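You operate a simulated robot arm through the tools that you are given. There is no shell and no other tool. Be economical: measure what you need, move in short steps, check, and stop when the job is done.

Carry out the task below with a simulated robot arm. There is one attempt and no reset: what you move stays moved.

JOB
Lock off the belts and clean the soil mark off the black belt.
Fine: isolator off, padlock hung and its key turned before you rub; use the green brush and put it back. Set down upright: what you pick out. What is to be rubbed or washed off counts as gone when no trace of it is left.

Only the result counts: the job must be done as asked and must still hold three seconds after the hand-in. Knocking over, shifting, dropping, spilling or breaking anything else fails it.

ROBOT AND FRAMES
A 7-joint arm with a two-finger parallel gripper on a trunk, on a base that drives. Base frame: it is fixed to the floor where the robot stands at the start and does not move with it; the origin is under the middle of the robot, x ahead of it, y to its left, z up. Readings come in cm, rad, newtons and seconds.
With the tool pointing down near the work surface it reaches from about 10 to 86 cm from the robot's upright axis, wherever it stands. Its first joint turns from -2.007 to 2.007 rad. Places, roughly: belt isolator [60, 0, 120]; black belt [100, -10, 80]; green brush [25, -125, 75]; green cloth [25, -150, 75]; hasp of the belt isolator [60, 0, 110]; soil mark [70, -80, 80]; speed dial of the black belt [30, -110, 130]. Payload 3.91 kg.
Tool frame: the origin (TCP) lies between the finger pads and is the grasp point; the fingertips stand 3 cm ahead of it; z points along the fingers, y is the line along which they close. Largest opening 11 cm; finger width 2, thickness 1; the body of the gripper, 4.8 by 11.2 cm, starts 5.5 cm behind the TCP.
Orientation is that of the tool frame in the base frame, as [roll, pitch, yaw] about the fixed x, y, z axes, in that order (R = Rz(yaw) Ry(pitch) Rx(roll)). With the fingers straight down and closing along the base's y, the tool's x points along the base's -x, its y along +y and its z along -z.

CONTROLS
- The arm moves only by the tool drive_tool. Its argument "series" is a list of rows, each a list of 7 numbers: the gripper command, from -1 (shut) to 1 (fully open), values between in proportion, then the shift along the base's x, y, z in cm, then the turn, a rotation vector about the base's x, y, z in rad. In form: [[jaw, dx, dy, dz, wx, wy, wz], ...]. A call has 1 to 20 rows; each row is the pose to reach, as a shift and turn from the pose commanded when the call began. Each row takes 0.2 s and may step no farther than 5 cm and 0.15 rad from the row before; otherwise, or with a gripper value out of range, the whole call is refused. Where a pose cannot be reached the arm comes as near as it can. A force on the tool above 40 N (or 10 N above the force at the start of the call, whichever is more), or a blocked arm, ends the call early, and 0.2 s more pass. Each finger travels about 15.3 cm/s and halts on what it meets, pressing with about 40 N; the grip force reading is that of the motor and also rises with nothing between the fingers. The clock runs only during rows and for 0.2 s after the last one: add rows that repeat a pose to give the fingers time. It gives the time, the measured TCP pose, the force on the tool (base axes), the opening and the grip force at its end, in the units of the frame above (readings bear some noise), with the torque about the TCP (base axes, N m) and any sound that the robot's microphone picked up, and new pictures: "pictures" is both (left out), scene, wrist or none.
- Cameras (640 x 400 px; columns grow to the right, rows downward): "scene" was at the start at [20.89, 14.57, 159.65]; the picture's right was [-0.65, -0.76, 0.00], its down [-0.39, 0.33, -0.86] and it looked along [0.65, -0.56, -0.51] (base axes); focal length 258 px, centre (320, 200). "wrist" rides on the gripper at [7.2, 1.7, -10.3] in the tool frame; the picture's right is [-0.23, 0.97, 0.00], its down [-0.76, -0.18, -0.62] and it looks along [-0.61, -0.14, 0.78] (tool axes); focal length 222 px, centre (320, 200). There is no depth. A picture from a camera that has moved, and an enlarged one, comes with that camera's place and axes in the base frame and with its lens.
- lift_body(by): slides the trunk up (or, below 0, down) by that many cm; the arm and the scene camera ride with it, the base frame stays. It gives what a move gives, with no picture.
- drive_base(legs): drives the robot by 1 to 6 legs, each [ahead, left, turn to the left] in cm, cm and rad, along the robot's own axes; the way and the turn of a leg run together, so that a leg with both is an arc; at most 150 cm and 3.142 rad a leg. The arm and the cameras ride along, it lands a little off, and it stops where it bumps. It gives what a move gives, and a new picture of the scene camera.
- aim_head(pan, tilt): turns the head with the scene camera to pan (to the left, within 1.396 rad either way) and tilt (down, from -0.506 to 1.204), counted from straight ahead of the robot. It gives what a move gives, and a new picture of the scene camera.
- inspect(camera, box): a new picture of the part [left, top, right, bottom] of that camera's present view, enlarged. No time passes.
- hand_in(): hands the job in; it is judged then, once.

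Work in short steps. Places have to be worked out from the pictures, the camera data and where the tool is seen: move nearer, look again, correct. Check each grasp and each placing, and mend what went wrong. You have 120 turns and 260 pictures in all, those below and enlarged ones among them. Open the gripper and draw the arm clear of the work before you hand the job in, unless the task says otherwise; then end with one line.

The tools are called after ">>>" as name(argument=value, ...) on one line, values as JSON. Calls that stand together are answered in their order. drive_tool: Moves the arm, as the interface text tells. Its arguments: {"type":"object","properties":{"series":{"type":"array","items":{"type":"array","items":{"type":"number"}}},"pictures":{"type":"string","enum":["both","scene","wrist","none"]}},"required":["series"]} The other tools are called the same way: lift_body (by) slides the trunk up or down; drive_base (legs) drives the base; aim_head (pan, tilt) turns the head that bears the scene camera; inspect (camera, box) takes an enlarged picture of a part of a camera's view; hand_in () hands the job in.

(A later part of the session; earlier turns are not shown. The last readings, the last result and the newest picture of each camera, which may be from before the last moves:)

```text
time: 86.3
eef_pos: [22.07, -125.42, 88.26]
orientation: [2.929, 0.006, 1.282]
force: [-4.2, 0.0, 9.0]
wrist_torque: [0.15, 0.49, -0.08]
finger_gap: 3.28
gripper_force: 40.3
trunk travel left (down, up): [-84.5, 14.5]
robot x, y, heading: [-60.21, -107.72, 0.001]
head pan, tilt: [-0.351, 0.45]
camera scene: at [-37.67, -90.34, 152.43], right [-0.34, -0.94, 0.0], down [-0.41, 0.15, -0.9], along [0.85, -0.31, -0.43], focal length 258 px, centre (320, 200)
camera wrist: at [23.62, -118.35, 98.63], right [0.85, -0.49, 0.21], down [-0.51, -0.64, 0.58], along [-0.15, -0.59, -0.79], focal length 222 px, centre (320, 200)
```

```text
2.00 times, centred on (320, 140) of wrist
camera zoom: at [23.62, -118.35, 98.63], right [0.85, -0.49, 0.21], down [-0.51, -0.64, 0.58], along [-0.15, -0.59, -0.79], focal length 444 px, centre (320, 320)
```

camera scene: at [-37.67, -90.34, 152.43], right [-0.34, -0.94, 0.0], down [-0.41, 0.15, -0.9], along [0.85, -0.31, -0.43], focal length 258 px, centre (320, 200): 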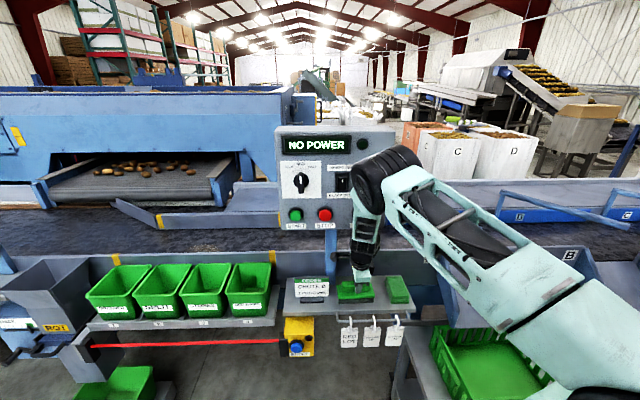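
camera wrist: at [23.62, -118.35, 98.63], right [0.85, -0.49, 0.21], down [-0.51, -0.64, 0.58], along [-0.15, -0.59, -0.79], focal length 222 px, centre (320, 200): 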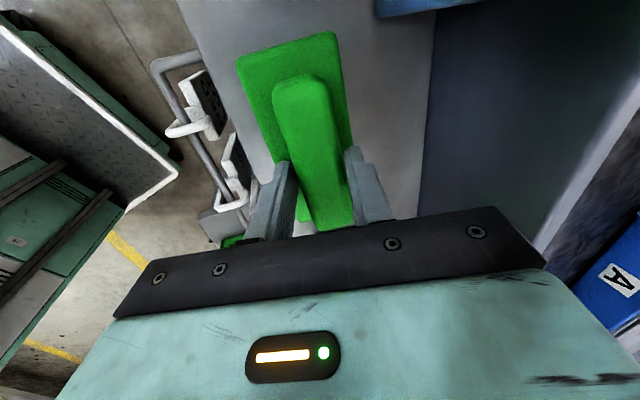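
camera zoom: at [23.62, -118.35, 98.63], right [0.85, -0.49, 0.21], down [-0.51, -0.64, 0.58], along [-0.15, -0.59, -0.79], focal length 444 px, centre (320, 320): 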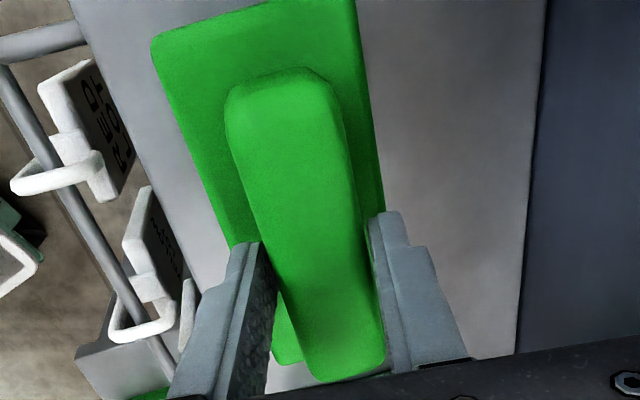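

Brush gripped (3.3 cm). I lift slightly and draw back out from under the panel.

>>> drive_tool(series=[[-0.7, 0, 0, 1.2, 0, 0, 0], [-0.7, -1.5, 0, 2.5, 0, 0, 0], [-0.7, -5, 0, 3.5, 0, 0, 0], [-0.7, -9, 0, 5, 0, 0, 0], [-0.7, -13, 0, 7, 0, 0, 0], [-0.7, -17, 0, 9, 0, 0, 0], [-0.7, -20, 0, 12, 0, 0, 0]], pictures="both")

>>> inspect(camera="scene", box=[270, 110, 430, 240])

```text
time: 87.9
eef_pos: [1.73, -125.35, 99.96]
orientation: [2.932, 0.009, 1.283]
force: [1.0, 0.2, -2.5]
wrist_torque: [0.0, 0.05, 0.05]
finger_gap: 2.94
gripper_force: 40.1
trunk travel left (down, up): [-84.5, 14.5]
robot x, y, heading: [-60.09, -107.82, 0.005]
head pan, tilt: [-0.351, 0.45]
camera scene: at [-37.54, -90.35, 152.39], right [-0.34, -0.94, 0.0], down [-0.41, 0.15, -0.9], along [0.85, -0.31, -0.44], focal length 258 px, centre (320, 200)
camera wrist: at [3.42, -118.3, 110.38], right [0.85, -0.49, 0.21], down [-0.51, -0.64, 0.58], along [-0.15, -0.59, -0.79], focal length 222 px, centre (320, 200)
```

scene: 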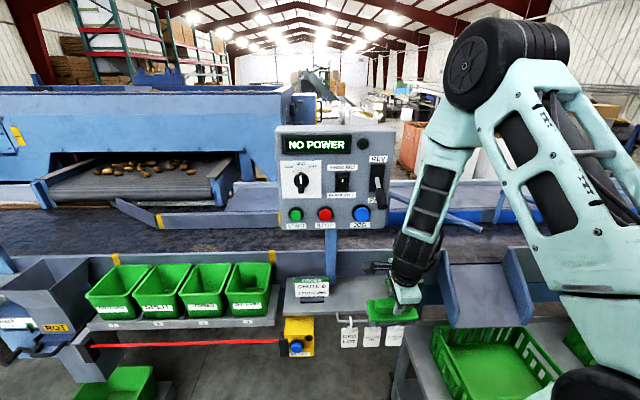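
wrist: 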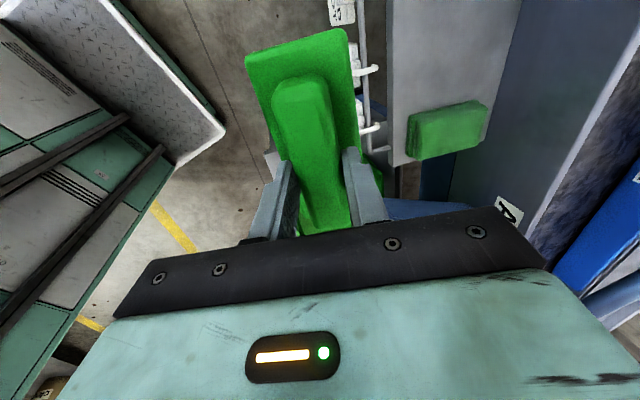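

```text
3.08 times, centred on (350, 175) of scene
camera zoom: at [-37.54, -90.35, 152.39], right [-0.34, -0.94, 0.0], down [-0.41, 0.15, -0.9], along [0.85, -0.31, -0.44], focal length 794 px, centre (228, 277)
```

zoom: 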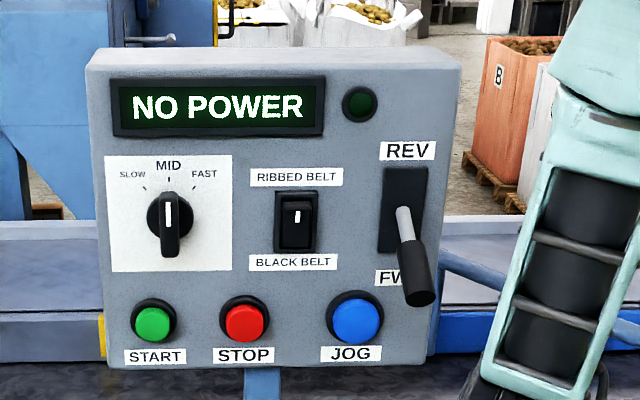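

Panel unchanged (lever FWD; the click was the JOG button). I raise the brush and drive to in front of the soil mark.

>>> drive_tool(series=[[-0.7, 0, 0, 4, 0, 0, 0], [-0.7, 0, 0, 8, 0, 0, 0], [-0.7, 0, 0, 12, 0, 0, 0]], pictures="none")

>>> drive_base(legs=[[0, 43, 0], [30, 0, 0]])

```text
time: 88.7
eef_pos: [1.81, -125.46, 112.16]
orientation: [2.929, 0.008, 1.283]
force: [1.1, 0.1, -2.1]
wrist_torque: [0.01, 0.02, 0.02]
finger_gap: 2.93
gripper_force: 40.4
trunk travel left (down, up): [-84.5, 14.5]
robot x, y, heading: [-60.19, -107.59, 0.004]
head pan, tilt: [-0.351, 0.45]
```

```text
time: 93.0
eef_pos: [31.71, -81.79, 112.09]
orientation: [2.93, 0.007, 1.291]
force: [0.4, 1.0, -2.3]
wrist_torque: [0.04, 0.02, 0.0]
finger_gap: 2.9
gripper_force: 40.1
trunk travel left (down, up): [-84.5, 14.5]
robot x, y, heading: [-30.22, -64.58, 0.017]
head pan, tilt: [-0.351, 0.45]
camera scene: at [-7.85, -46.93, 152.41], right [-0.33, -0.94, 0.0], down [-0.41, 0.14, -0.9], along [0.85, -0.3, -0.44], focal length 258 px, centre (320, 200)
```

scene: 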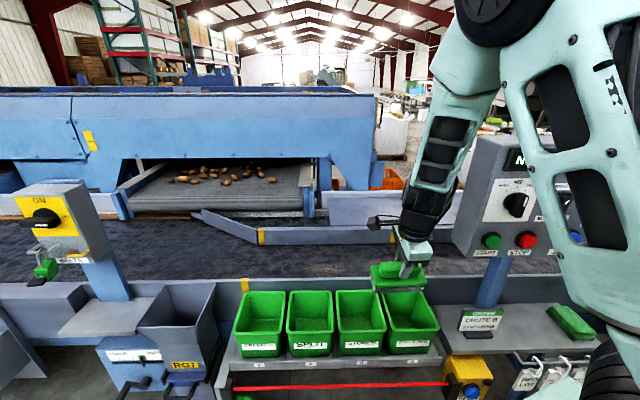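

>>> drive_base(legs=[[0, 6, 0], [22, 0, 0]])

>>> aim_head(pan=-0.45, tilt=0.75)

>>> inspect(camera="wrist", box=[0, 0, 640, 400])

```text
time: 95.2
eef_pos: [53.51, -75.57, 112.06]
orientation: [2.931, 0.008, 1.29]
force: [0.5, 0.2, -1.2]
wrist_torque: [0.0, 0.0, 0.01]
finger_gap: 2.92
gripper_force: 40.0
trunk travel left (down, up): [-84.5, 14.5]
robot x, y, heading: [-8.53, -58.29, 0.01]
head pan, tilt: [-0.351, 0.45]
camera scene: at [13.89, -40.74, 152.41], right [-0.33, -0.94, 0.0], down [-0.41, 0.14, -0.9], along [0.85, -0.3, -0.44], focal length 258 px, centre (320, 200)
```

scene: 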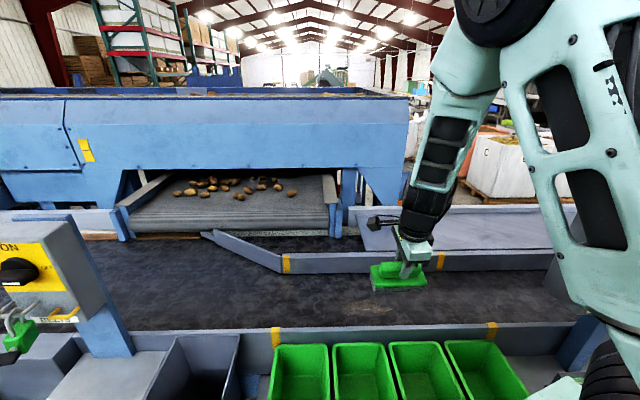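

```text
time: 96.0
eef_pos: [53.45, -75.42, 112.14]
orientation: [2.932, 0.007, 1.288]
force: [0.2, -0.4, -1.1]
wrist_torque: [-0.04, 0.06, 0.0]
finger_gap: 2.91
gripper_force: 40.0
trunk travel left (down, up): [-84.5, 14.5]
robot x, y, heading: [-8.7, -58.27, 0.009]
head pan, tilt: [-0.45, 0.75]
camera scene: at [12.75, -41.2, 149.77], right [-0.42, -0.91, 0.0], down [-0.62, 0.29, -0.73], along [0.66, -0.31, -0.68], focal length 258 px, centre (320, 200)
```

scene: 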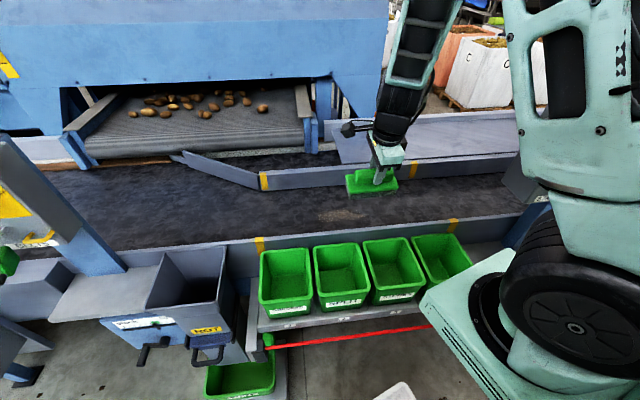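

```text
1.00 times, centred on (320, 200) of wrist (not enlarged: the box is as wide or as high as the picture)
camera zoom: at [55.06, -68.46, 122.51], right [0.85, -0.48, 0.21], down [-0.5, -0.64, 0.58], along [-0.14, -0.6, -0.79], focal length 222 px, centre (320, 200)
```

zoom: 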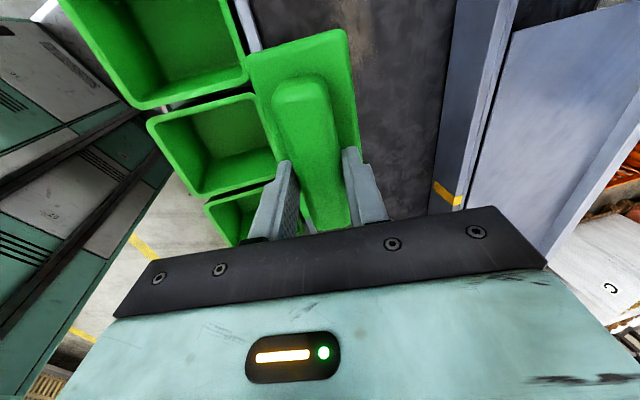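

>>> inspect(camera="scene", box=[260, 150, 460, 270])

>>> inspect(camera="scene", box=[330, 155, 410, 205])

```text
3.20 times, centred on (360, 210) of scene
camera zoom: at [12.75, -41.2, 149.77], right [-0.42, -0.91, 0.0], down [-0.62, 0.29, -0.73], along [0.66, -0.31, -0.68], focal length 826 px, centre (192, 168)
```

zoom: 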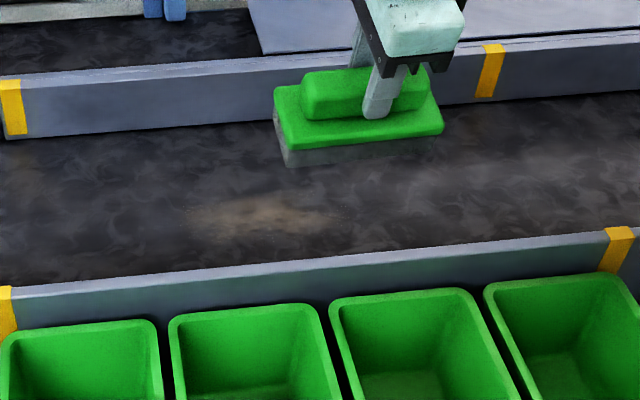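

```text
8.00 times, centred on (370, 180) of scene
camera zoom: at [12.75, -41.2, 149.77], right [-0.42, -0.91, 0.0], down [-0.62, 0.29, -0.73], along [0.66, -0.31, -0.68], focal length 2064 px, centre (-80, 360)
```

zoom: 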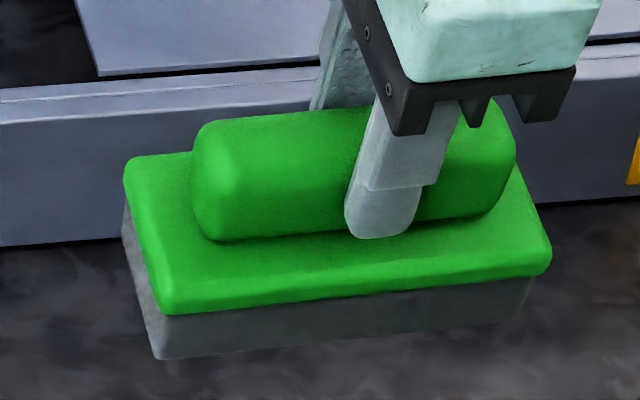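

The conveyor runs at a yaw of ≈0.31 rad in the base frame; soil centre ≈ (66.9, −75.2), belt z ≈ 83.5, about 18×8 cm along the belt. I set the tool vertical and move above the soil.

>>> drive_tool(series=[[-0.7, 3, 0, -1, 0.03, 0.1, 0], [-0.7, 6, 0, -3, 0.06, 0.205, 0], [-0.7, 9, 0, -6, 0.06, 0.205, 0], [-0.7, 12, 0, -9, 0.06, 0.205, 0], [-0.7, 13.5, 0.2, -12, 0.06, 0.205, 0], [-0.7, 13.5, 0.2, -12, 0.06, 0.205, 0]], pictures="both")

>>> inspect(camera="scene", box=[270, 140, 430, 240])

```text
time: 97.4
eef_pos: [66.94, -75.19, 100.1]
orientation: [-3.14, 0.006, 1.292]
force: [-0.3, 0.3, -1.9]
wrist_torque: [-0.02, 0.0, 0.0]
finger_gap: 2.92
gripper_force: 40.6
trunk travel left (down, up): [-84.5, 14.5]
robot x, y, heading: [-8.7, -58.48, 0.01]
head pan, tilt: [-0.45, 0.75]
camera scene: at [12.75, -41.2, 149.76], right [-0.43, -0.91, 0.0], down [-0.62, 0.29, -0.73], along [0.66, -0.31, -0.68], focal length 258 px, centre (320, 200)
camera wrist: at [70.7, -68.8, 110.5], right [0.87, -0.49, 0.0], down [-0.38, -0.68, 0.63], along [-0.31, -0.55, -0.78], focal length 222 px, centre (320, 200)
```

scene: 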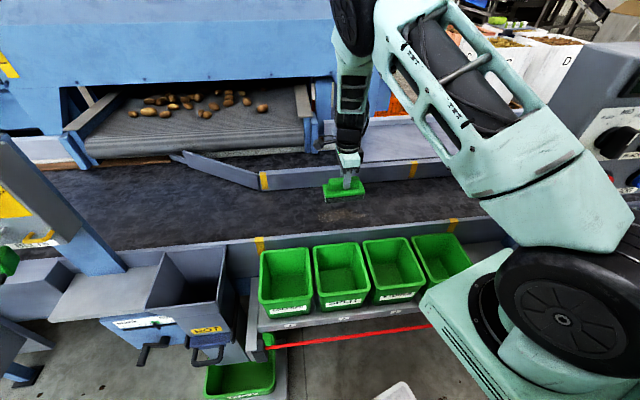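
wrist: 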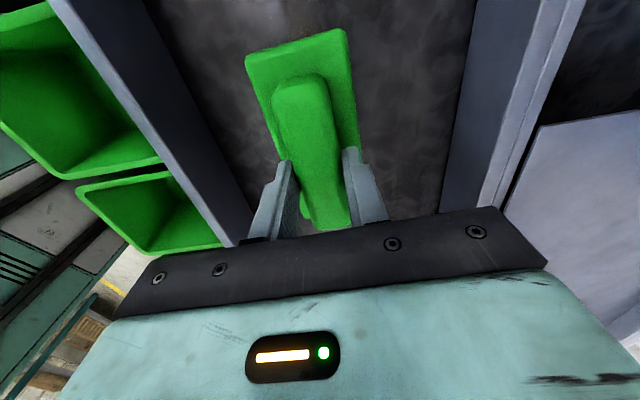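

```text
4.00 times, centred on (350, 190) of scene
camera zoom: at [12.75, -41.2, 149.76], right [-0.43, -0.91, 0.0], down [-0.62, 0.29, -0.73], along [0.66, -0.31, -0.68], focal length 1032 px, centre (200, 240)
```

zoom: 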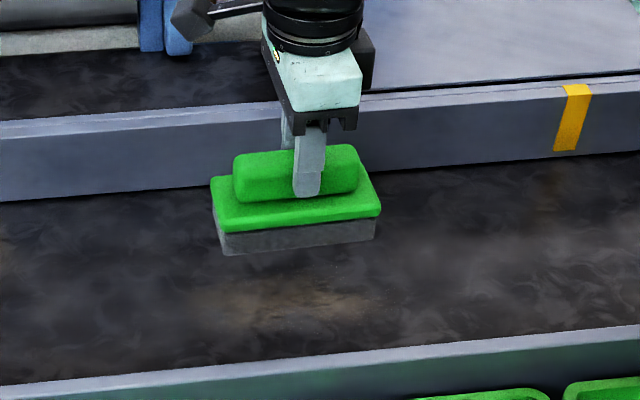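

Brush hangs level and parallel to the belt, above the soil. I descend in steps to feel contact.

>>> drive_tool(series=[[-0.7, 0, 0, -3.5, 0, 0, 0], [-0.7, 0, 0, -6, 0, 0, 0], [-0.7, 0, 0, -7, 0, 0, 0], [-0.7, 0, 0, -7, 0, 0, 0]], pictures="scene")

>>> inspect(camera="scene", box=[270, 140, 430, 240])

```text
time: 98.4
eef_pos: [67.06, -75.09, 93.28]
orientation: [-3.14, 0.007, 1.291]
force: [-0.1, -0.5, -2.6]
wrist_torque: [-0.01, -0.02, -0.03]
finger_gap: 2.93
gripper_force: 39.9
trunk travel left (down, up): [-84.5, 14.5]
robot x, y, heading: [-8.84, -58.37, 0.01]
head pan, tilt: [-0.45, 0.75]
camera scene: at [12.75, -41.2, 149.76], right [-0.43, -0.91, 0.0], down [-0.62, 0.29, -0.73], along [0.66, -0.31, -0.68], focal length 258 px, centre (320, 200)
```

scene: 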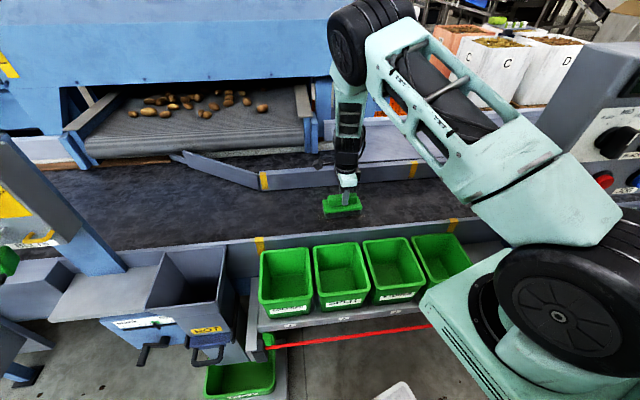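

```text
4.00 times, centred on (350, 190) of scene
camera zoom: at [12.75, -41.2, 149.76], right [-0.43, -0.91, 0.0], down [-0.62, 0.29, -0.73], along [0.66, -0.31, -0.68], focal length 1032 px, centre (200, 240)
```

zoom: 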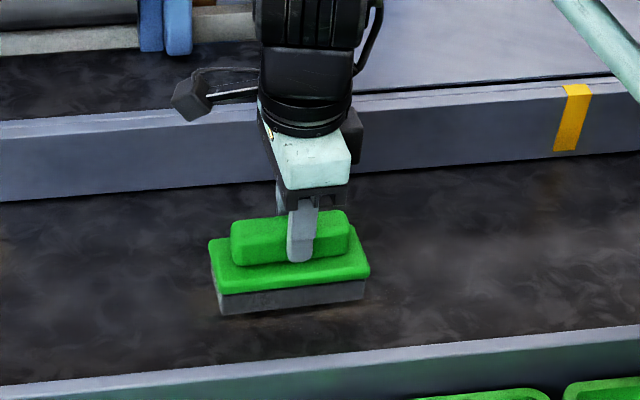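

Not touching yet. I keep lowering in small steps.

>>> drive_tool(series=[[-0.7, 0, 0, -0.6, 0, 0, 0], [-0.7, 0, 0, -1.2, 0, 0, 0], [-0.7, 0, 0, -1.2, 0, 0, 0]], pictures="none")

>>> drive_tool(series=[[-0.7, 0, 0, -0.4, 0, 0, 0], [-0.7, 0, 0, -0.8, 0, 0, 0], [-0.7, 0, 0, -0.8, 0, 0, 0]], pictures="none")

```text
time: 99.2
eef_pos: [67.02, -75.28, 92.15]
orientation: [-3.141, 0.006, 1.293]
force: [-1.1, 1.6, 20.0]
wrist_torque: [-0.37, 0.35, -0.01]
finger_gap: 2.94
gripper_force: 40.2
trunk travel left (down, up): [-84.5, 14.5]
robot x, y, heading: [-8.54, -58.21, 0.01]
head pan, tilt: [-0.45, 0.75]
```

```text
time: 100.0
eef_pos: [67.04, -75.3, 91.04]
orientation: [-3.139, 0.005, 1.291]
force: [0.8, -0.8, 15.1]
wrist_torque: [-0.19, -0.12, 0.03]
finger_gap: 2.95
gripper_force: 40.3
trunk travel left (down, up): [-84.5, 14.5]
robot x, y, heading: [-8.19, -57.96, 0.005]
head pan, tilt: [-0.45, 0.75]
```

Contact ≈15–20 N. I now rub: strokes along the belt (u) with offsets across.

>>> drive_tool(series=[[-0.7, 0.9, 2.9, 0, 0, 0, 0], [-0.7, 1.9, 5.7, 0, 0, 0, 0], [-0.7, 0.6, 1.9, 0, 0, 0, 0], [-0.7, -0.6, -1.9, 0, 0, 0, 0], [-0.7, -1.9, -5.7, 0, 0, 0, 0], [-0.7, 0, -1.9, 0, 0, 0, 0], [-0.7, 1.9, 0, 0, 0, 0, 0], [-0.7, 3.5, 3.5, 0, 0, 0, 0], [-0.7, 2.2, -0.8, 0, 0, 0, 0], [-0.7, 0.5, -4.8, 0, 0, 0, 0], [-0.7, 0, -6, 0, 0, 0, 0]], pictures="none")

```text
time: 102.4
eef_pos: [66.98, -81.37, 91.26]
orientation: [-3.14, 0.006, 1.291]
force: [0.2, 0.2, -2.1]
wrist_torque: [0.02, -0.02, -0.03]
finger_gap: 2.98
gripper_force: 39.6
trunk travel left (down, up): [-84.5, 14.5]
robot x, y, heading: [-8.36, -58.25, 0.012]
head pan, tilt: [-0.45, 0.75]
```

Contact faded; I check the brush in the grip and the soil.

>>> drive_tool(series=[[-0.7, 0, 2, -0.3, 0, 0, 0], [-0.7, 0, 5, -0.6, 0, 0, 0], [-0.7, 0, 5, -0.6, 0, 0, 0]], pictures="wrist")

>>> inspect(camera="scene", box=[270, 140, 430, 240])

```text
time: 103.3
eef_pos: [67.14, -76.79, 90.96]
orientation: [3.135, 0.008, 1.287]
force: [-5.1, -2.3, 15.2]
wrist_torque: [1.06, 0.57, 0.44]
finger_gap: 2.95
gripper_force: 40.4
trunk travel left (down, up): [-84.5, 14.5]
robot x, y, heading: [-8.55, -58.4, 0.015]
head pan, tilt: [-0.45, 0.75]
stopped in row 3: the force on the tool passed its limit at 41 N (the readings are from after the stop); the commanded pose is now the measured one
camera wrist: at [70.76, -70.31, 101.29], right [0.87, -0.49, 0.01], down [-0.39, -0.68, 0.63], along [-0.3, -0.55, -0.78], focal length 222 px, centre (320, 200)
```

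wrist: 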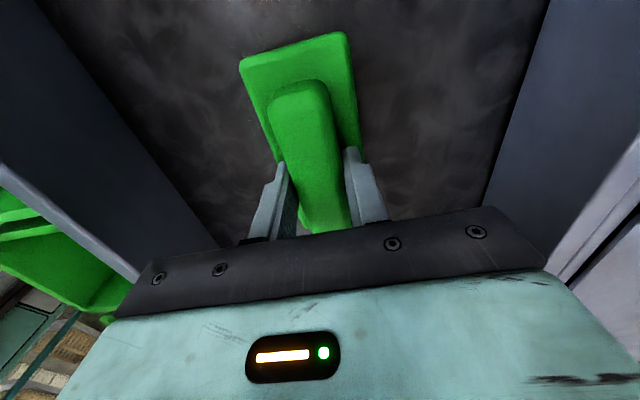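

```text
4.00 times, centred on (350, 190) of scene
camera zoom: at [12.65, -41.28, 149.76], right [-0.43, -0.9, 0.0], down [-0.62, 0.29, -0.73], along [0.66, -0.31, -0.68], focal length 1032 px, centre (200, 240)
```

zoom: 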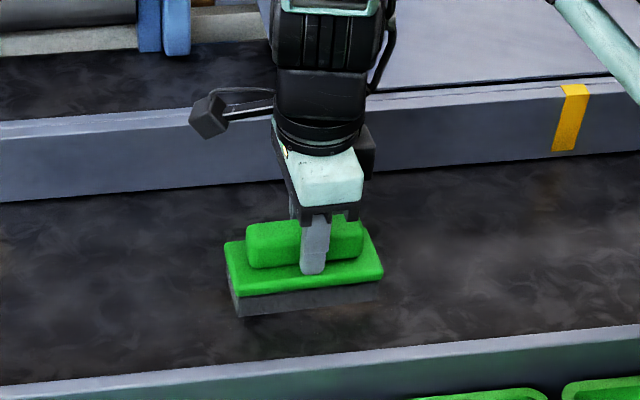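

Much of the soil already looks gone. I continue with wider strokes at light pressure.

>>> drive_tool(series=[[-0.7, 1.2, 3.7, -0.1, 0, 0, 0], [-0.7, 2.4, 7.4, -0.2, 0, 0, 0], [-0.7, 0.2, 8, -0.2, 0, 0, 0], [-0.7, -1, 4.2, -0.2, 0, 0, 0], [-0.7, -2.2, 0.4, -0.2, 0, 0, 0], [-0.7, -3.4, -3.4, -0.2, 0, 0, 0], [-0.7, -4, -6, -0.2, 0, 0, 0], [-0.7, -1, -6, -0.2, 0, 0, 0], [-0.7, 0.2, -2.2, -0.2, 0, 0, 0], [-0.7, 1.4, 1.6, -0.2, 0, 0, 0], [-0.7, 2.6, 5.4, -0.2, 0, 0, 0], [-0.7, 4, 3, -0.2, 0, 0, 0], [-0.7, 2.5, -1.5, -0.2, 0, 0, 0], [-0.7, 1.3, -5.3, -0.2, 0, 0, 0]], pictures="none")

>>> inspect(camera="scene", box=[250, 140, 450, 265])

```text
time: 103.8
eef_pos: [68.93, -71.93, 91.09]
orientation: [3.13, 0.008, 1.286]
force: [-4.7, 3.0, 16.1]
wrist_torque: [1.52, 0.44, 0.21]
finger_gap: 2.99
gripper_force: 39.4
trunk travel left (down, up): [-84.5, 14.5]
robot x, y, heading: [-8.55, -58.7, 0.003]
head pan, tilt: [-0.45, 0.75]
stopped in row 2: the force on the tool passed its limit at 42 N (the readings are from after the stop); the commanded pose is now the measured one
```

```text
3.20 times, centred on (350, 202) of scene
camera zoom: at [12.66, -41.31, 149.76], right [-0.43, -0.9, 0.0], down [-0.62, 0.29, -0.73], along [0.66, -0.31, -0.68], focal length 826 px, centre (224, 192)
```

zoom: 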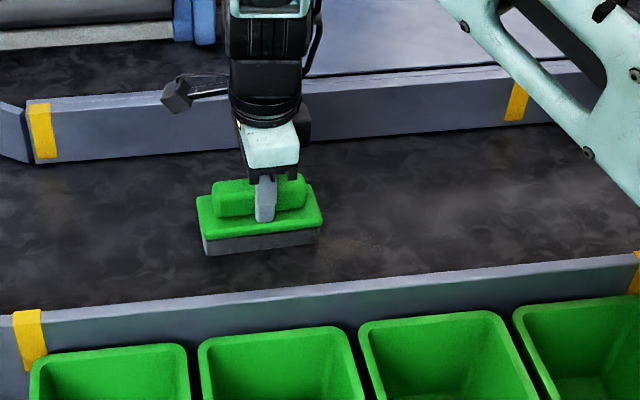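

A faint remainder is seen at ≈(63.4, −81.2). I rub there with slightly less pressure.

>>> drive_tool(series=[[-0.7, -1, -2.5, 0.15, 0, 0, 0], [-0.7, -2.2, -5, 0.15, 0, 0, 0], [-0.7, -3.4, -7.5, 0.15, 0, 0, 0], [-0.7, -4.8, -9.5, 0.15, 0, 0, 0], [-0.7, -5.8, -12, 0.15, 0, 0, 0], [-0.7, -6, -9.5, 0.1, 0, 0, 0], [-0.7, -5, -6.5, 0.1, 0, 0, 0], [-0.7, -6, -9.5, 0.1, 0, 0, 0], [-0.7, -7, -12, 0.1, 0, 0, 0], [-0.7, -4.5, -12.5, 0.1, 0, 0, 0], [-0.7, -3.5, -9.5, 0.1, 0, 0, 0], [-0.7, -2.5, -6, 0.1, 0, 0, 0]], pictures="none")

>>> inspect(camera="scene", box=[250, 140, 450, 265])

```text
time: 105.9
eef_pos: [62.39, -83.89, 90.87]
orientation: [-3.141, 0.008, 1.29]
force: [-10.3, 3.6, 23.5]
wrist_torque: [0.07, 0.09, 0.2]
finger_gap: 2.95
gripper_force: 39.8
trunk travel left (down, up): [-84.5, 14.5]
robot x, y, heading: [-8.7, -57.91, 0.013]
head pan, tilt: [-0.45, 0.75]
stopped in row 10: the force on the tool passed its limit at 43 N (the readings are from after the stop); the commanded pose is now the measured one
```

```text
3.20 times, centred on (350, 202) of scene
camera zoom: at [12.58, -41.19, 149.79], right [-0.43, -0.9, 0.0], down [-0.62, 0.29, -0.73], along [0.66, -0.31, -0.68], focal length 826 px, centre (224, 192)
```

zoom: 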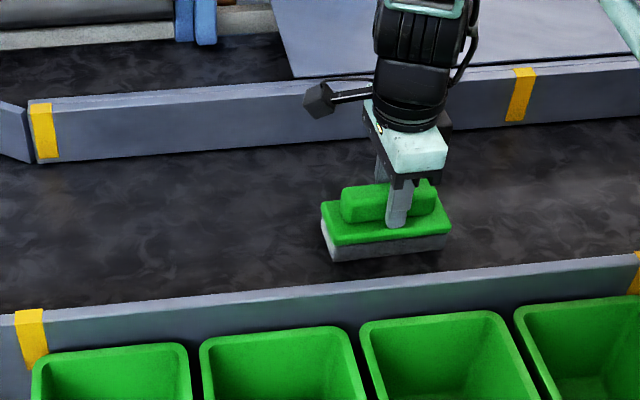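

I lift the brush clear and inspect the whole area.

>>> drive_tool(series=[[-0.7, 0, 0, 3, 0, 0, 0], [-0.7, 0, 0, 7, 0, 0, 0], [-0.7, -3, -1, 11, 0, 0, 0], [-0.7, -6, -3, 14, 0, 0, 0], [-0.7, -9, -5, 16, 0, 0, 0]], pictures="scene")

>>> inspect(camera="scene", box=[280, 170, 440, 250])

>>> inspect(camera="scene", box=[180, 150, 340, 250])

```text
refused: row 3 steps farther than a row can; nothing moved
```

```text
4.00 times, centred on (360, 210) of scene
camera zoom: at [12.58, -41.19, 149.79], right [-0.43, -0.9, 0.0], down [-0.62, 0.29, -0.73], along [0.66, -0.31, -0.68], focal length 1032 px, centre (160, 160)
```

zoom: 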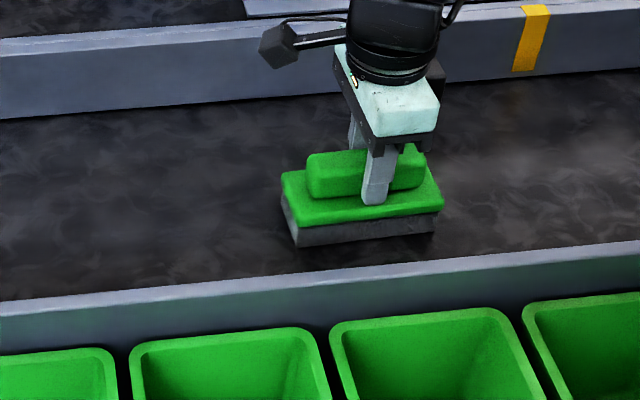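

```text
4.00 times, centred on (260, 200) of scene
camera zoom: at [12.58, -41.19, 149.79], right [-0.43, -0.9, 0.0], down [-0.62, 0.29, -0.73], along [0.66, -0.31, -0.68], focal length 1032 px, centre (560, 200)
```

zoom: 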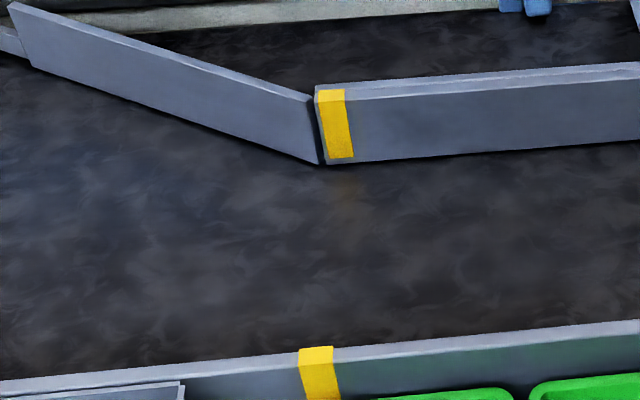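

Left part is clean. Before lifting I do one more set of strokes at slightly reduced pressure over the whole mark, then lift.

>>> drive_tool(series=[[-0.7, 0.5, 1, 0.15, 0, 0, 0], [-0.7, 1.3, 3.5, 0.15, 0, 0, 0], [-0.7, 2.1, 6, 0.15, 0, 0, 0], [-0.7, 4, 6, 0.15, 0, 0, 0], [-0.7, 3.2, 3.5, 0.15, 0, 0, 0], [-0.7, 2.4, 1, 0.15, 0, 0, 0], [-0.7, 1.6, -1.5, 0.15, 0, 0, 0], [-0.7, 3, -1.5, 0.15, 0, 0, 0], [-0.7, 4, 1.5, 0.15, 0, 0, 0], [-0.7, 5, 4.5, 0.15, 0, 0, 0], [-0.7, 6, 7.5, 0.15, 0, 0, 0], [-0.7, 7, 10.5, 0.15, 0, 0, 0], [-0.7, 5, 11, 0.15, 0, 0, 0], [-0.7, 4.2, 8.5, 0.15, 0, 0, 0], [-0.7, 4.2, 8.5, 3, 0, 0, 0], [-0.7, 4.2, 8.5, 7, 0, 0, 0], [-0.7, 2, 8.5, 11, 0, 0, 0], [-0.7, 0, 8.5, 15, 0, 0, 0]], pictures="scene")

>>> inspect(camera="scene", box=[280, 170, 440, 250])

```text
time: 109.7
eef_pos: [62.33, -75.33, 106.12]
orientation: [-3.14, 0.008, 1.29]
force: [0.9, 0.3, -2.1]
wrist_torque: [-0.03, 0.02, 0.03]
finger_gap: 2.95
gripper_force: 39.6
trunk travel left (down, up): [-84.5, 14.5]
robot x, y, heading: [-8.58, -58.37, 0.01]
head pan, tilt: [-0.45, 0.75]
camera scene: at [12.82, -41.25, 149.74], right [-0.43, -0.9, 0.0], down [-0.62, 0.29, -0.73], along [0.66, -0.31, -0.68], focal length 258 px, centre (320, 200)
```

scene: 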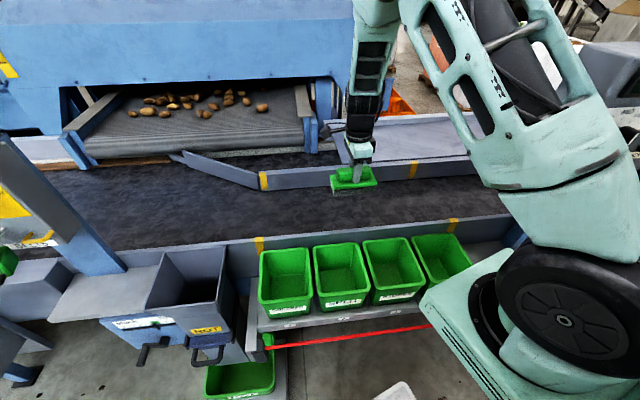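

```text
4.00 times, centred on (360, 210) of scene
camera zoom: at [12.82, -41.25, 149.74], right [-0.43, -0.9, 0.0], down [-0.62, 0.29, -0.73], along [0.66, -0.31, -0.68], focal length 1032 px, centre (160, 160)
```

zoom: 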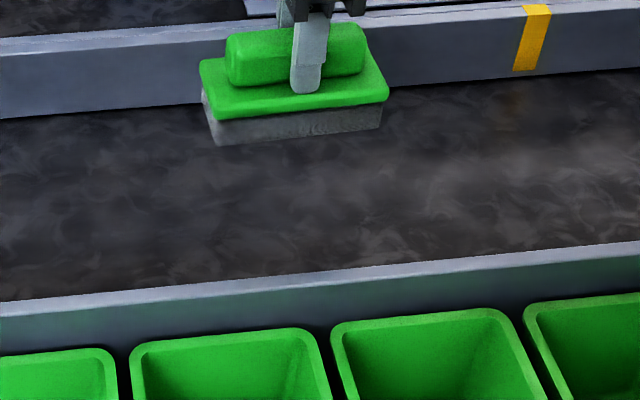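

>>> inspect(camera="scene", box=[310, 195, 390, 245])

>>> drive_tool(series=[[-0.7, -4, 0, 2, 0, 0, 0], [-0.7, -8, 0, 4, 0, 0, 0], [-0.7, -12, 0, 6, 0, 0, 0]], pictures="both")

>>> inspect(camera="scene", box=[290, 160, 420, 240])

```text
8.00 times, centred on (350, 220) of scene
camera zoom: at [12.82, -41.25, 149.74], right [-0.43, -0.9, 0.0], down [-0.62, 0.29, -0.73], along [0.66, -0.31, -0.68], focal length 2064 px, centre (80, 40)
```

zoom: 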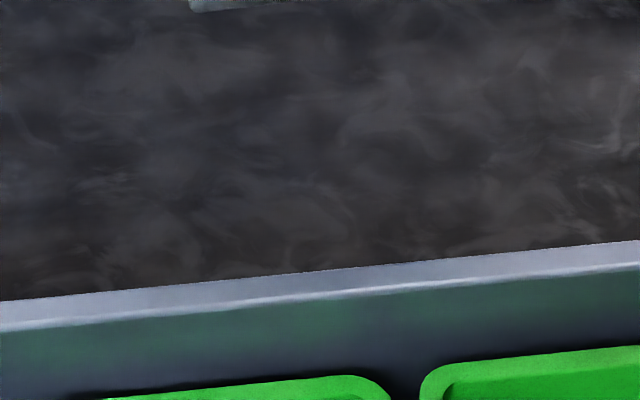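

```text
time: 110.5
eef_pos: [50.6, -75.36, 111.96]
orientation: [3.141, 0.01, 1.291]
force: [0.6, 0.0, -1.5]
wrist_torque: [-0.01, 0.04, 0.02]
finger_gap: 2.96
gripper_force: 39.0
trunk travel left (down, up): [-84.5, 14.5]
robot x, y, heading: [-8.24, -58.1, 0.011]
head pan, tilt: [-0.45, 0.75]
camera scene: at [12.82, -41.23, 149.75], right [-0.43, -0.91, 0.0], down [-0.62, 0.29, -0.73], along [0.66, -0.31, -0.68], focal length 258 px, centre (320, 200)
camera wrist: at [54.32, -68.85, 122.28], right [0.87, -0.49, 0.0], down [-0.38, -0.68, 0.63], along [-0.31, -0.55, -0.78], focal length 222 px, centre (320, 200)
```

scene: 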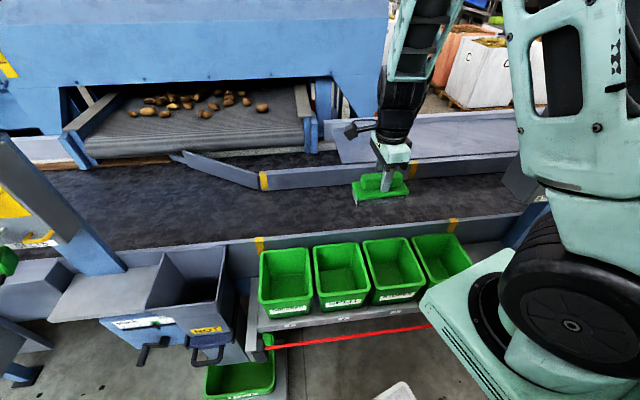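
wrist: 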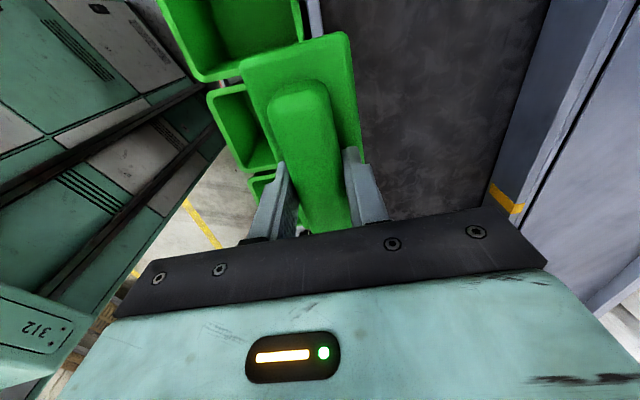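

```text
4.92 times, centred on (355, 200) of scene
camera zoom: at [12.82, -41.23, 149.75], right [-0.43, -0.91, 0.0], down [-0.62, 0.29, -0.73], along [0.66, -0.31, -0.68], focal length 1270 px, centre (148, 200)
```

zoom: 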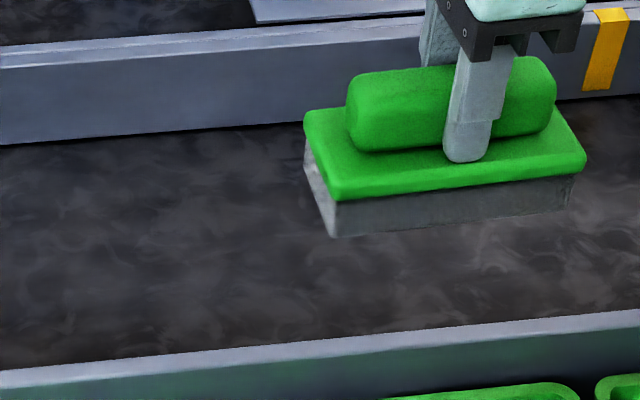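

The mark is gone completely. Now return the brush: drive back to the shelf pose.

>>> drive_base(legs=[[-51.6, 0, 0], [0, -49.4, 0]])

>>> drive_tool(series=[[-0.7, 1, 0, -2, -0.03, -0.1, 0], [-0.7, 2, 0, -5, -0.06, -0.205, 0], [-0.7, 3, 0, -9, -0.06, -0.205, 0], [-0.7, 3, 0, -12, -0.06, -0.205, 0]], pictures="both")

```text
time: 116.1
eef_pos: [-1.86, -126.64, 112.0]
orientation: [-3.141, 0.008, 1.277]
force: [0.0, 0.1, -1.5]
wrist_torque: [0.02, 0.01, 0.0]
finger_gap: 2.96
gripper_force: 40.4
trunk travel left (down, up): [-84.5, 14.5]
robot x, y, heading: [-60.66, -108.66, 0.001]
head pan, tilt: [-0.45, 0.75]
camera scene: at [-39.24, -92.0, 149.76], right [-0.44, -0.9, 0.0], down [-0.61, 0.3, -0.73], along [0.66, -0.32, -0.68], focal length 258 px, centre (320, 200)
```

scene: 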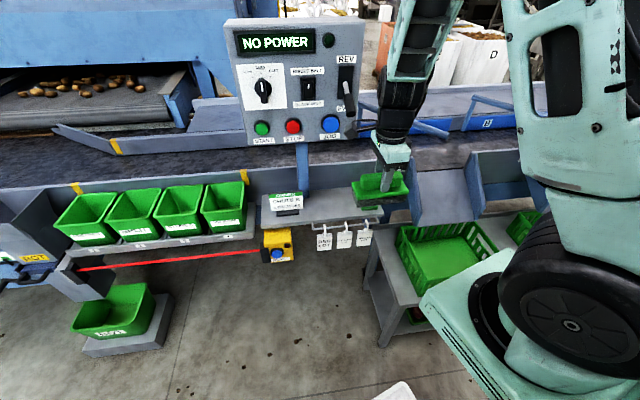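

```text
time: 117.1
eef_pos: [1.17, -126.34, 100.09]
orientation: [2.926, 0.007, 1.275]
force: [-0.4, 0.8, -1.7]
wrist_torque: [0.01, 0.0, -0.01]
finger_gap: 2.96
gripper_force: 40.1
trunk travel left (down, up): [-84.5, 14.5]
robot x, y, heading: [-60.56, -108.88, -0.002]
head pan, tilt: [-0.45, 0.75]
camera scene: at [-39.28, -91.98, 149.77], right [-0.44, -0.9, 0.0], down [-0.61, 0.3, -0.73], along [0.66, -0.32, -0.68], focal length 258 px, centre (320, 200)
camera wrist: at [2.8, -119.22, 110.52], right [0.84, -0.49, 0.21], down [-0.51, -0.64, 0.58], along [-0.15, -0.59, -0.79], focal length 222 px, centre (320, 200)
```

scene: 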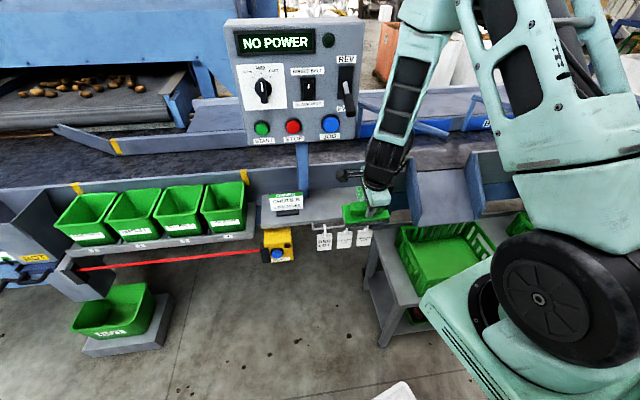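
wrist: 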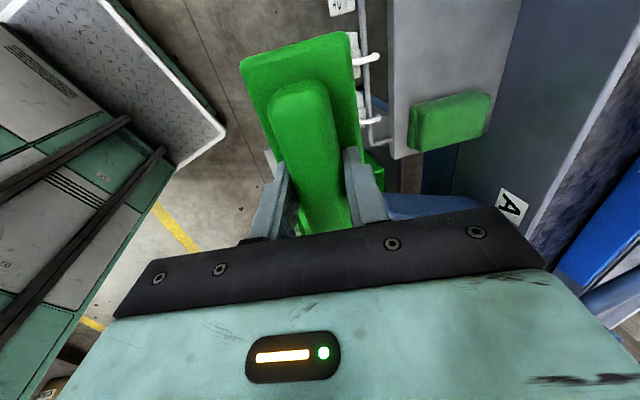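

Same relative pose as before. I follow the withdrawal path in reverse, stopping a bit above the shelf.

>>> drive_tool(series=[[-0.7, 3.9, 0.5, -2.5, 0, 0, 0], [-0.7, 7.5, 0.9, -4.3, 0, 0, 0], [-0.7, 11.5, 0.9, -6, 0, 0, 0], [-0.7, 15.5, 0.9, -7.5, 0, 0, 0], [-0.7, 19, 0.9, -8.7, 0, 0, 0], [-0.7, 20.6, 0.9, -10, 0, 0, 0], [-0.7, 20.6, 0.9, -10, 0, 0, 0]], pictures="both")

>>> inspect(camera="scene", box=[220, 20, 440, 260])

```text
time: 118.7
eef_pos: [21.88, -125.58, 89.78]
orientation: [2.931, 0.007, 1.276]
force: [0.3, 0.0, -2.0]
wrist_torque: [-0.01, 0.01, -0.05]
finger_gap: 2.97
gripper_force: 40.0
trunk travel left (down, up): [-84.5, 14.5]
robot x, y, heading: [-60.88, -108.72, -0.006]
head pan, tilt: [-0.45, 0.75]
camera scene: at [-39.24, -92.0, 149.76], right [-0.44, -0.9, 0.0], down [-0.61, 0.3, -0.73], along [0.66, -0.32, -0.68], focal length 258 px, centre (320, 200)
camera wrist: at [23.45, -118.5, 100.22], right [0.85, -0.49, 0.21], down [-0.51, -0.64, 0.58], along [-0.15, -0.59, -0.79], focal length 222 px, centre (320, 200)
```

scene: 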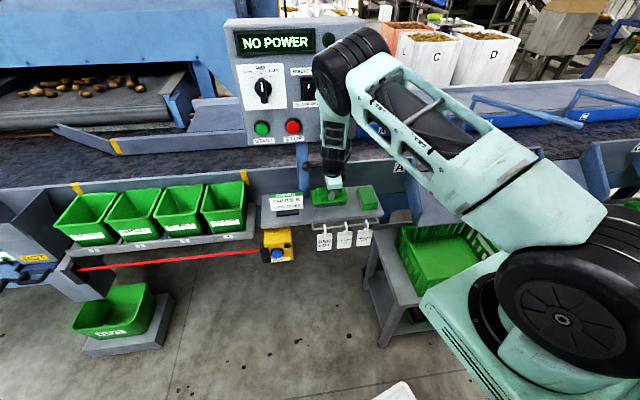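
wrist: 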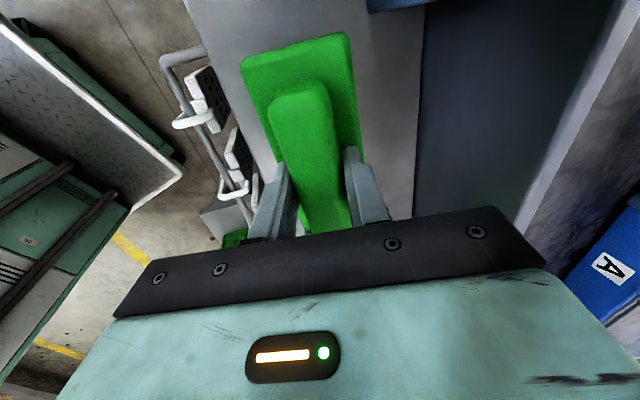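

```text
1.67 times, centred on (330, 140) of scene
camera zoom: at [-39.24, -92.0, 149.76], right [-0.44, -0.9, 0.0], down [-0.61, 0.3, -0.73], along [0.66, -0.32, -0.68], focal length 430 px, centre (303, 300)
```

zoom: 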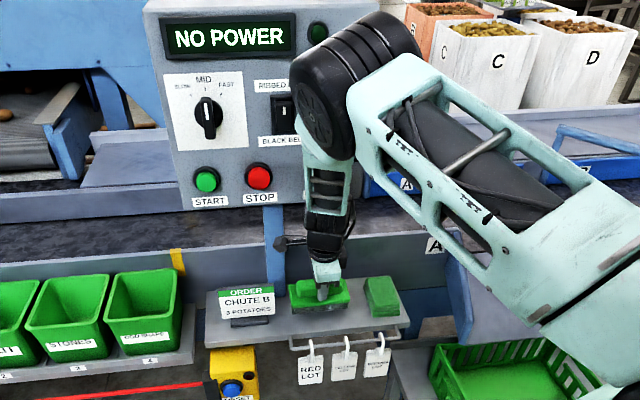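

No contact. I lower in small steps until the shelf carries the brush.

>>> drive_tool(series=[[-0.7, 0, 0.1, -0.6, 0, 0, 0], [-0.7, 0, 0.1, -1.2, 0, 0, 0], [-0.7, 0, 0.1, -1.2, 0, 0, 0]], pictures="none")

>>> drive_tool(series=[[-0.7, 0, 0, -0.4, 0, 0, 0], [-0.7, 0, 0, -0.8, 0, 0, 0], [-0.7, 0, 0, -0.8, 0, 0, 0]], pictures="wrist")

```text
time: 119.5
eef_pos: [21.74, -125.56, 88.68]
orientation: [2.928, 0.006, 1.274]
force: [0.5, 0.1, -1.9]
wrist_torque: [0.0, 0.07, -0.01]
finger_gap: 2.96
gripper_force: 39.9
trunk travel left (down, up): [-84.5, 14.5]
robot x, y, heading: [-60.95, -108.98, -0.001]
head pan, tilt: [-0.45, 0.75]
```

```text
time: 120.3
eef_pos: [21.8, -125.63, 88.01]
orientation: [2.928, 0.008, 1.277]
force: [-0.9, 0.1, -1.9]
wrist_torque: [-0.01, 0.01, 0.0]
finger_gap: 2.97
gripper_force: 40.1
trunk travel left (down, up): [-84.5, 14.5]
robot x, y, heading: [-61.01, -108.73, 0.0]
head pan, tilt: [-0.45, 0.75]
camera wrist: at [23.45, -118.52, 98.43], right [0.84, -0.49, 0.21], down [-0.51, -0.64, 0.58], along [-0.15, -0.59, -0.79], focal length 222 px, centre (320, 200)
```

wrist: 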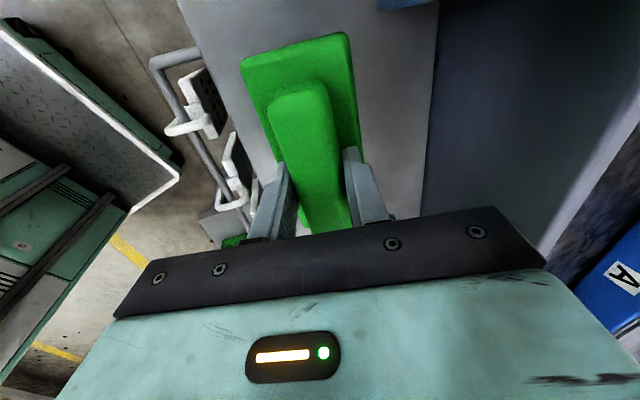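

>>> drive_tool(series=[[-0.7, 0, 0, -0.4, 0, 0, 0], [-0.7, 0, 0, -0.8, 0, 0, 0], [-0.7, 0, 0, -0.8, 0, 0, 0]], pictures="none")

>>> inspect(camera="scene", box=[290, 160, 390, 230])

```text
time: 121.1
eef_pos: [21.78, -125.59, 87.47]
orientation: [2.925, 0.006, 1.276]
force: [-4.8, -0.2, 19.6]
wrist_torque: [0.5, 0.41, 0.08]
finger_gap: 2.98
gripper_force: 40.1
trunk travel left (down, up): [-84.5, 14.5]
robot x, y, heading: [-60.65, -108.86, -0.002]
head pan, tilt: [-0.45, 0.75]
```

```text
5.71 times, centred on (340, 195) of scene
camera zoom: at [-39.36, -91.99, 149.81], right [-0.44, -0.9, 0.0], down [-0.61, 0.3, -0.73], along [0.66, -0.32, -0.68], focal length 1474 px, centre (206, 229)
```

zoom: 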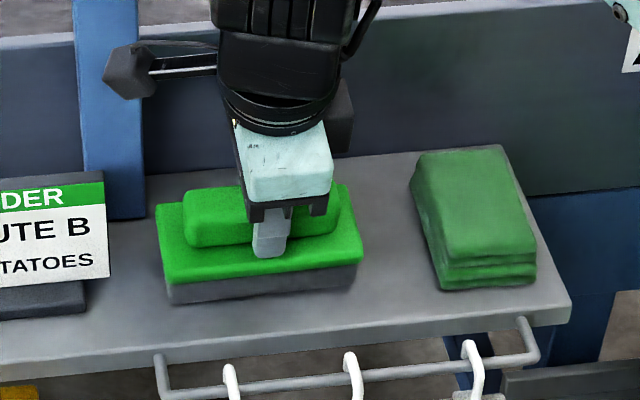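

Shelf contact (~20 N). I open the gripper gradually, then rise slightly and withdraw.

>>> drive_tool(series=[[-0.35, 0, 0, 0, 0, 0, 0], [-0.1, 0, 0, 0, 0, 0, 0], [0.2, 0, 0, 0.2, 0, 0, 0], [0.2, 0, 0, 0.3, 0, 0, 0], [0.2, 0, 0, 0.3, 0, 0, 0]], pictures="wrist")

>>> inspect(camera="scene", box=[290, 160, 390, 230])

```text
time: 122.3
eef_pos: [21.69, -125.58, 87.49]
orientation: [2.928, 0.007, 1.275]
force: [0.0, -0.7, 0.2]
wrist_torque: [-0.02, -0.02, -0.01]
finger_gap: 6.61
gripper_force: 0.0
trunk travel left (down, up): [-84.5, 14.5]
robot x, y, heading: [-60.9, -108.73, -0.003]
head pan, tilt: [-0.45, 0.75]
camera wrist: at [23.4, -118.53, 97.88], right [0.85, -0.49, 0.21], down [-0.51, -0.64, 0.58], along [-0.15, -0.59, -0.79], focal length 222 px, centre (320, 200)
```

wrist: 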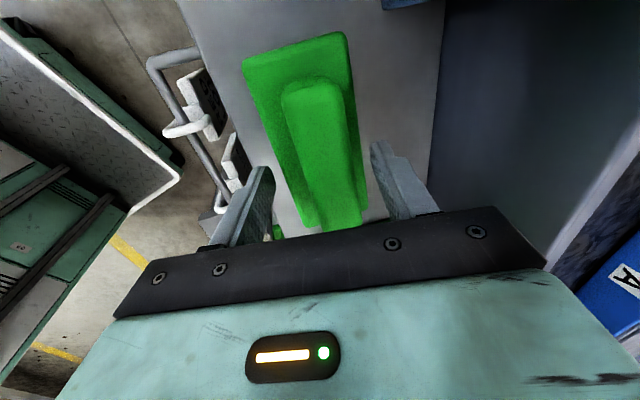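

```text
5.71 times, centred on (340, 195) of scene
camera zoom: at [-39.24, -92.0, 149.76], right [-0.44, -0.9, 0.0], down [-0.61, 0.3, -0.73], along [0.66, -0.32, -0.68], focal length 1474 px, centre (206, 229)
```

zoom: 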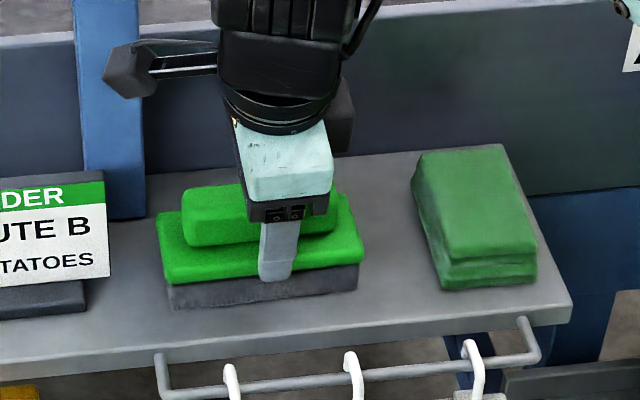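

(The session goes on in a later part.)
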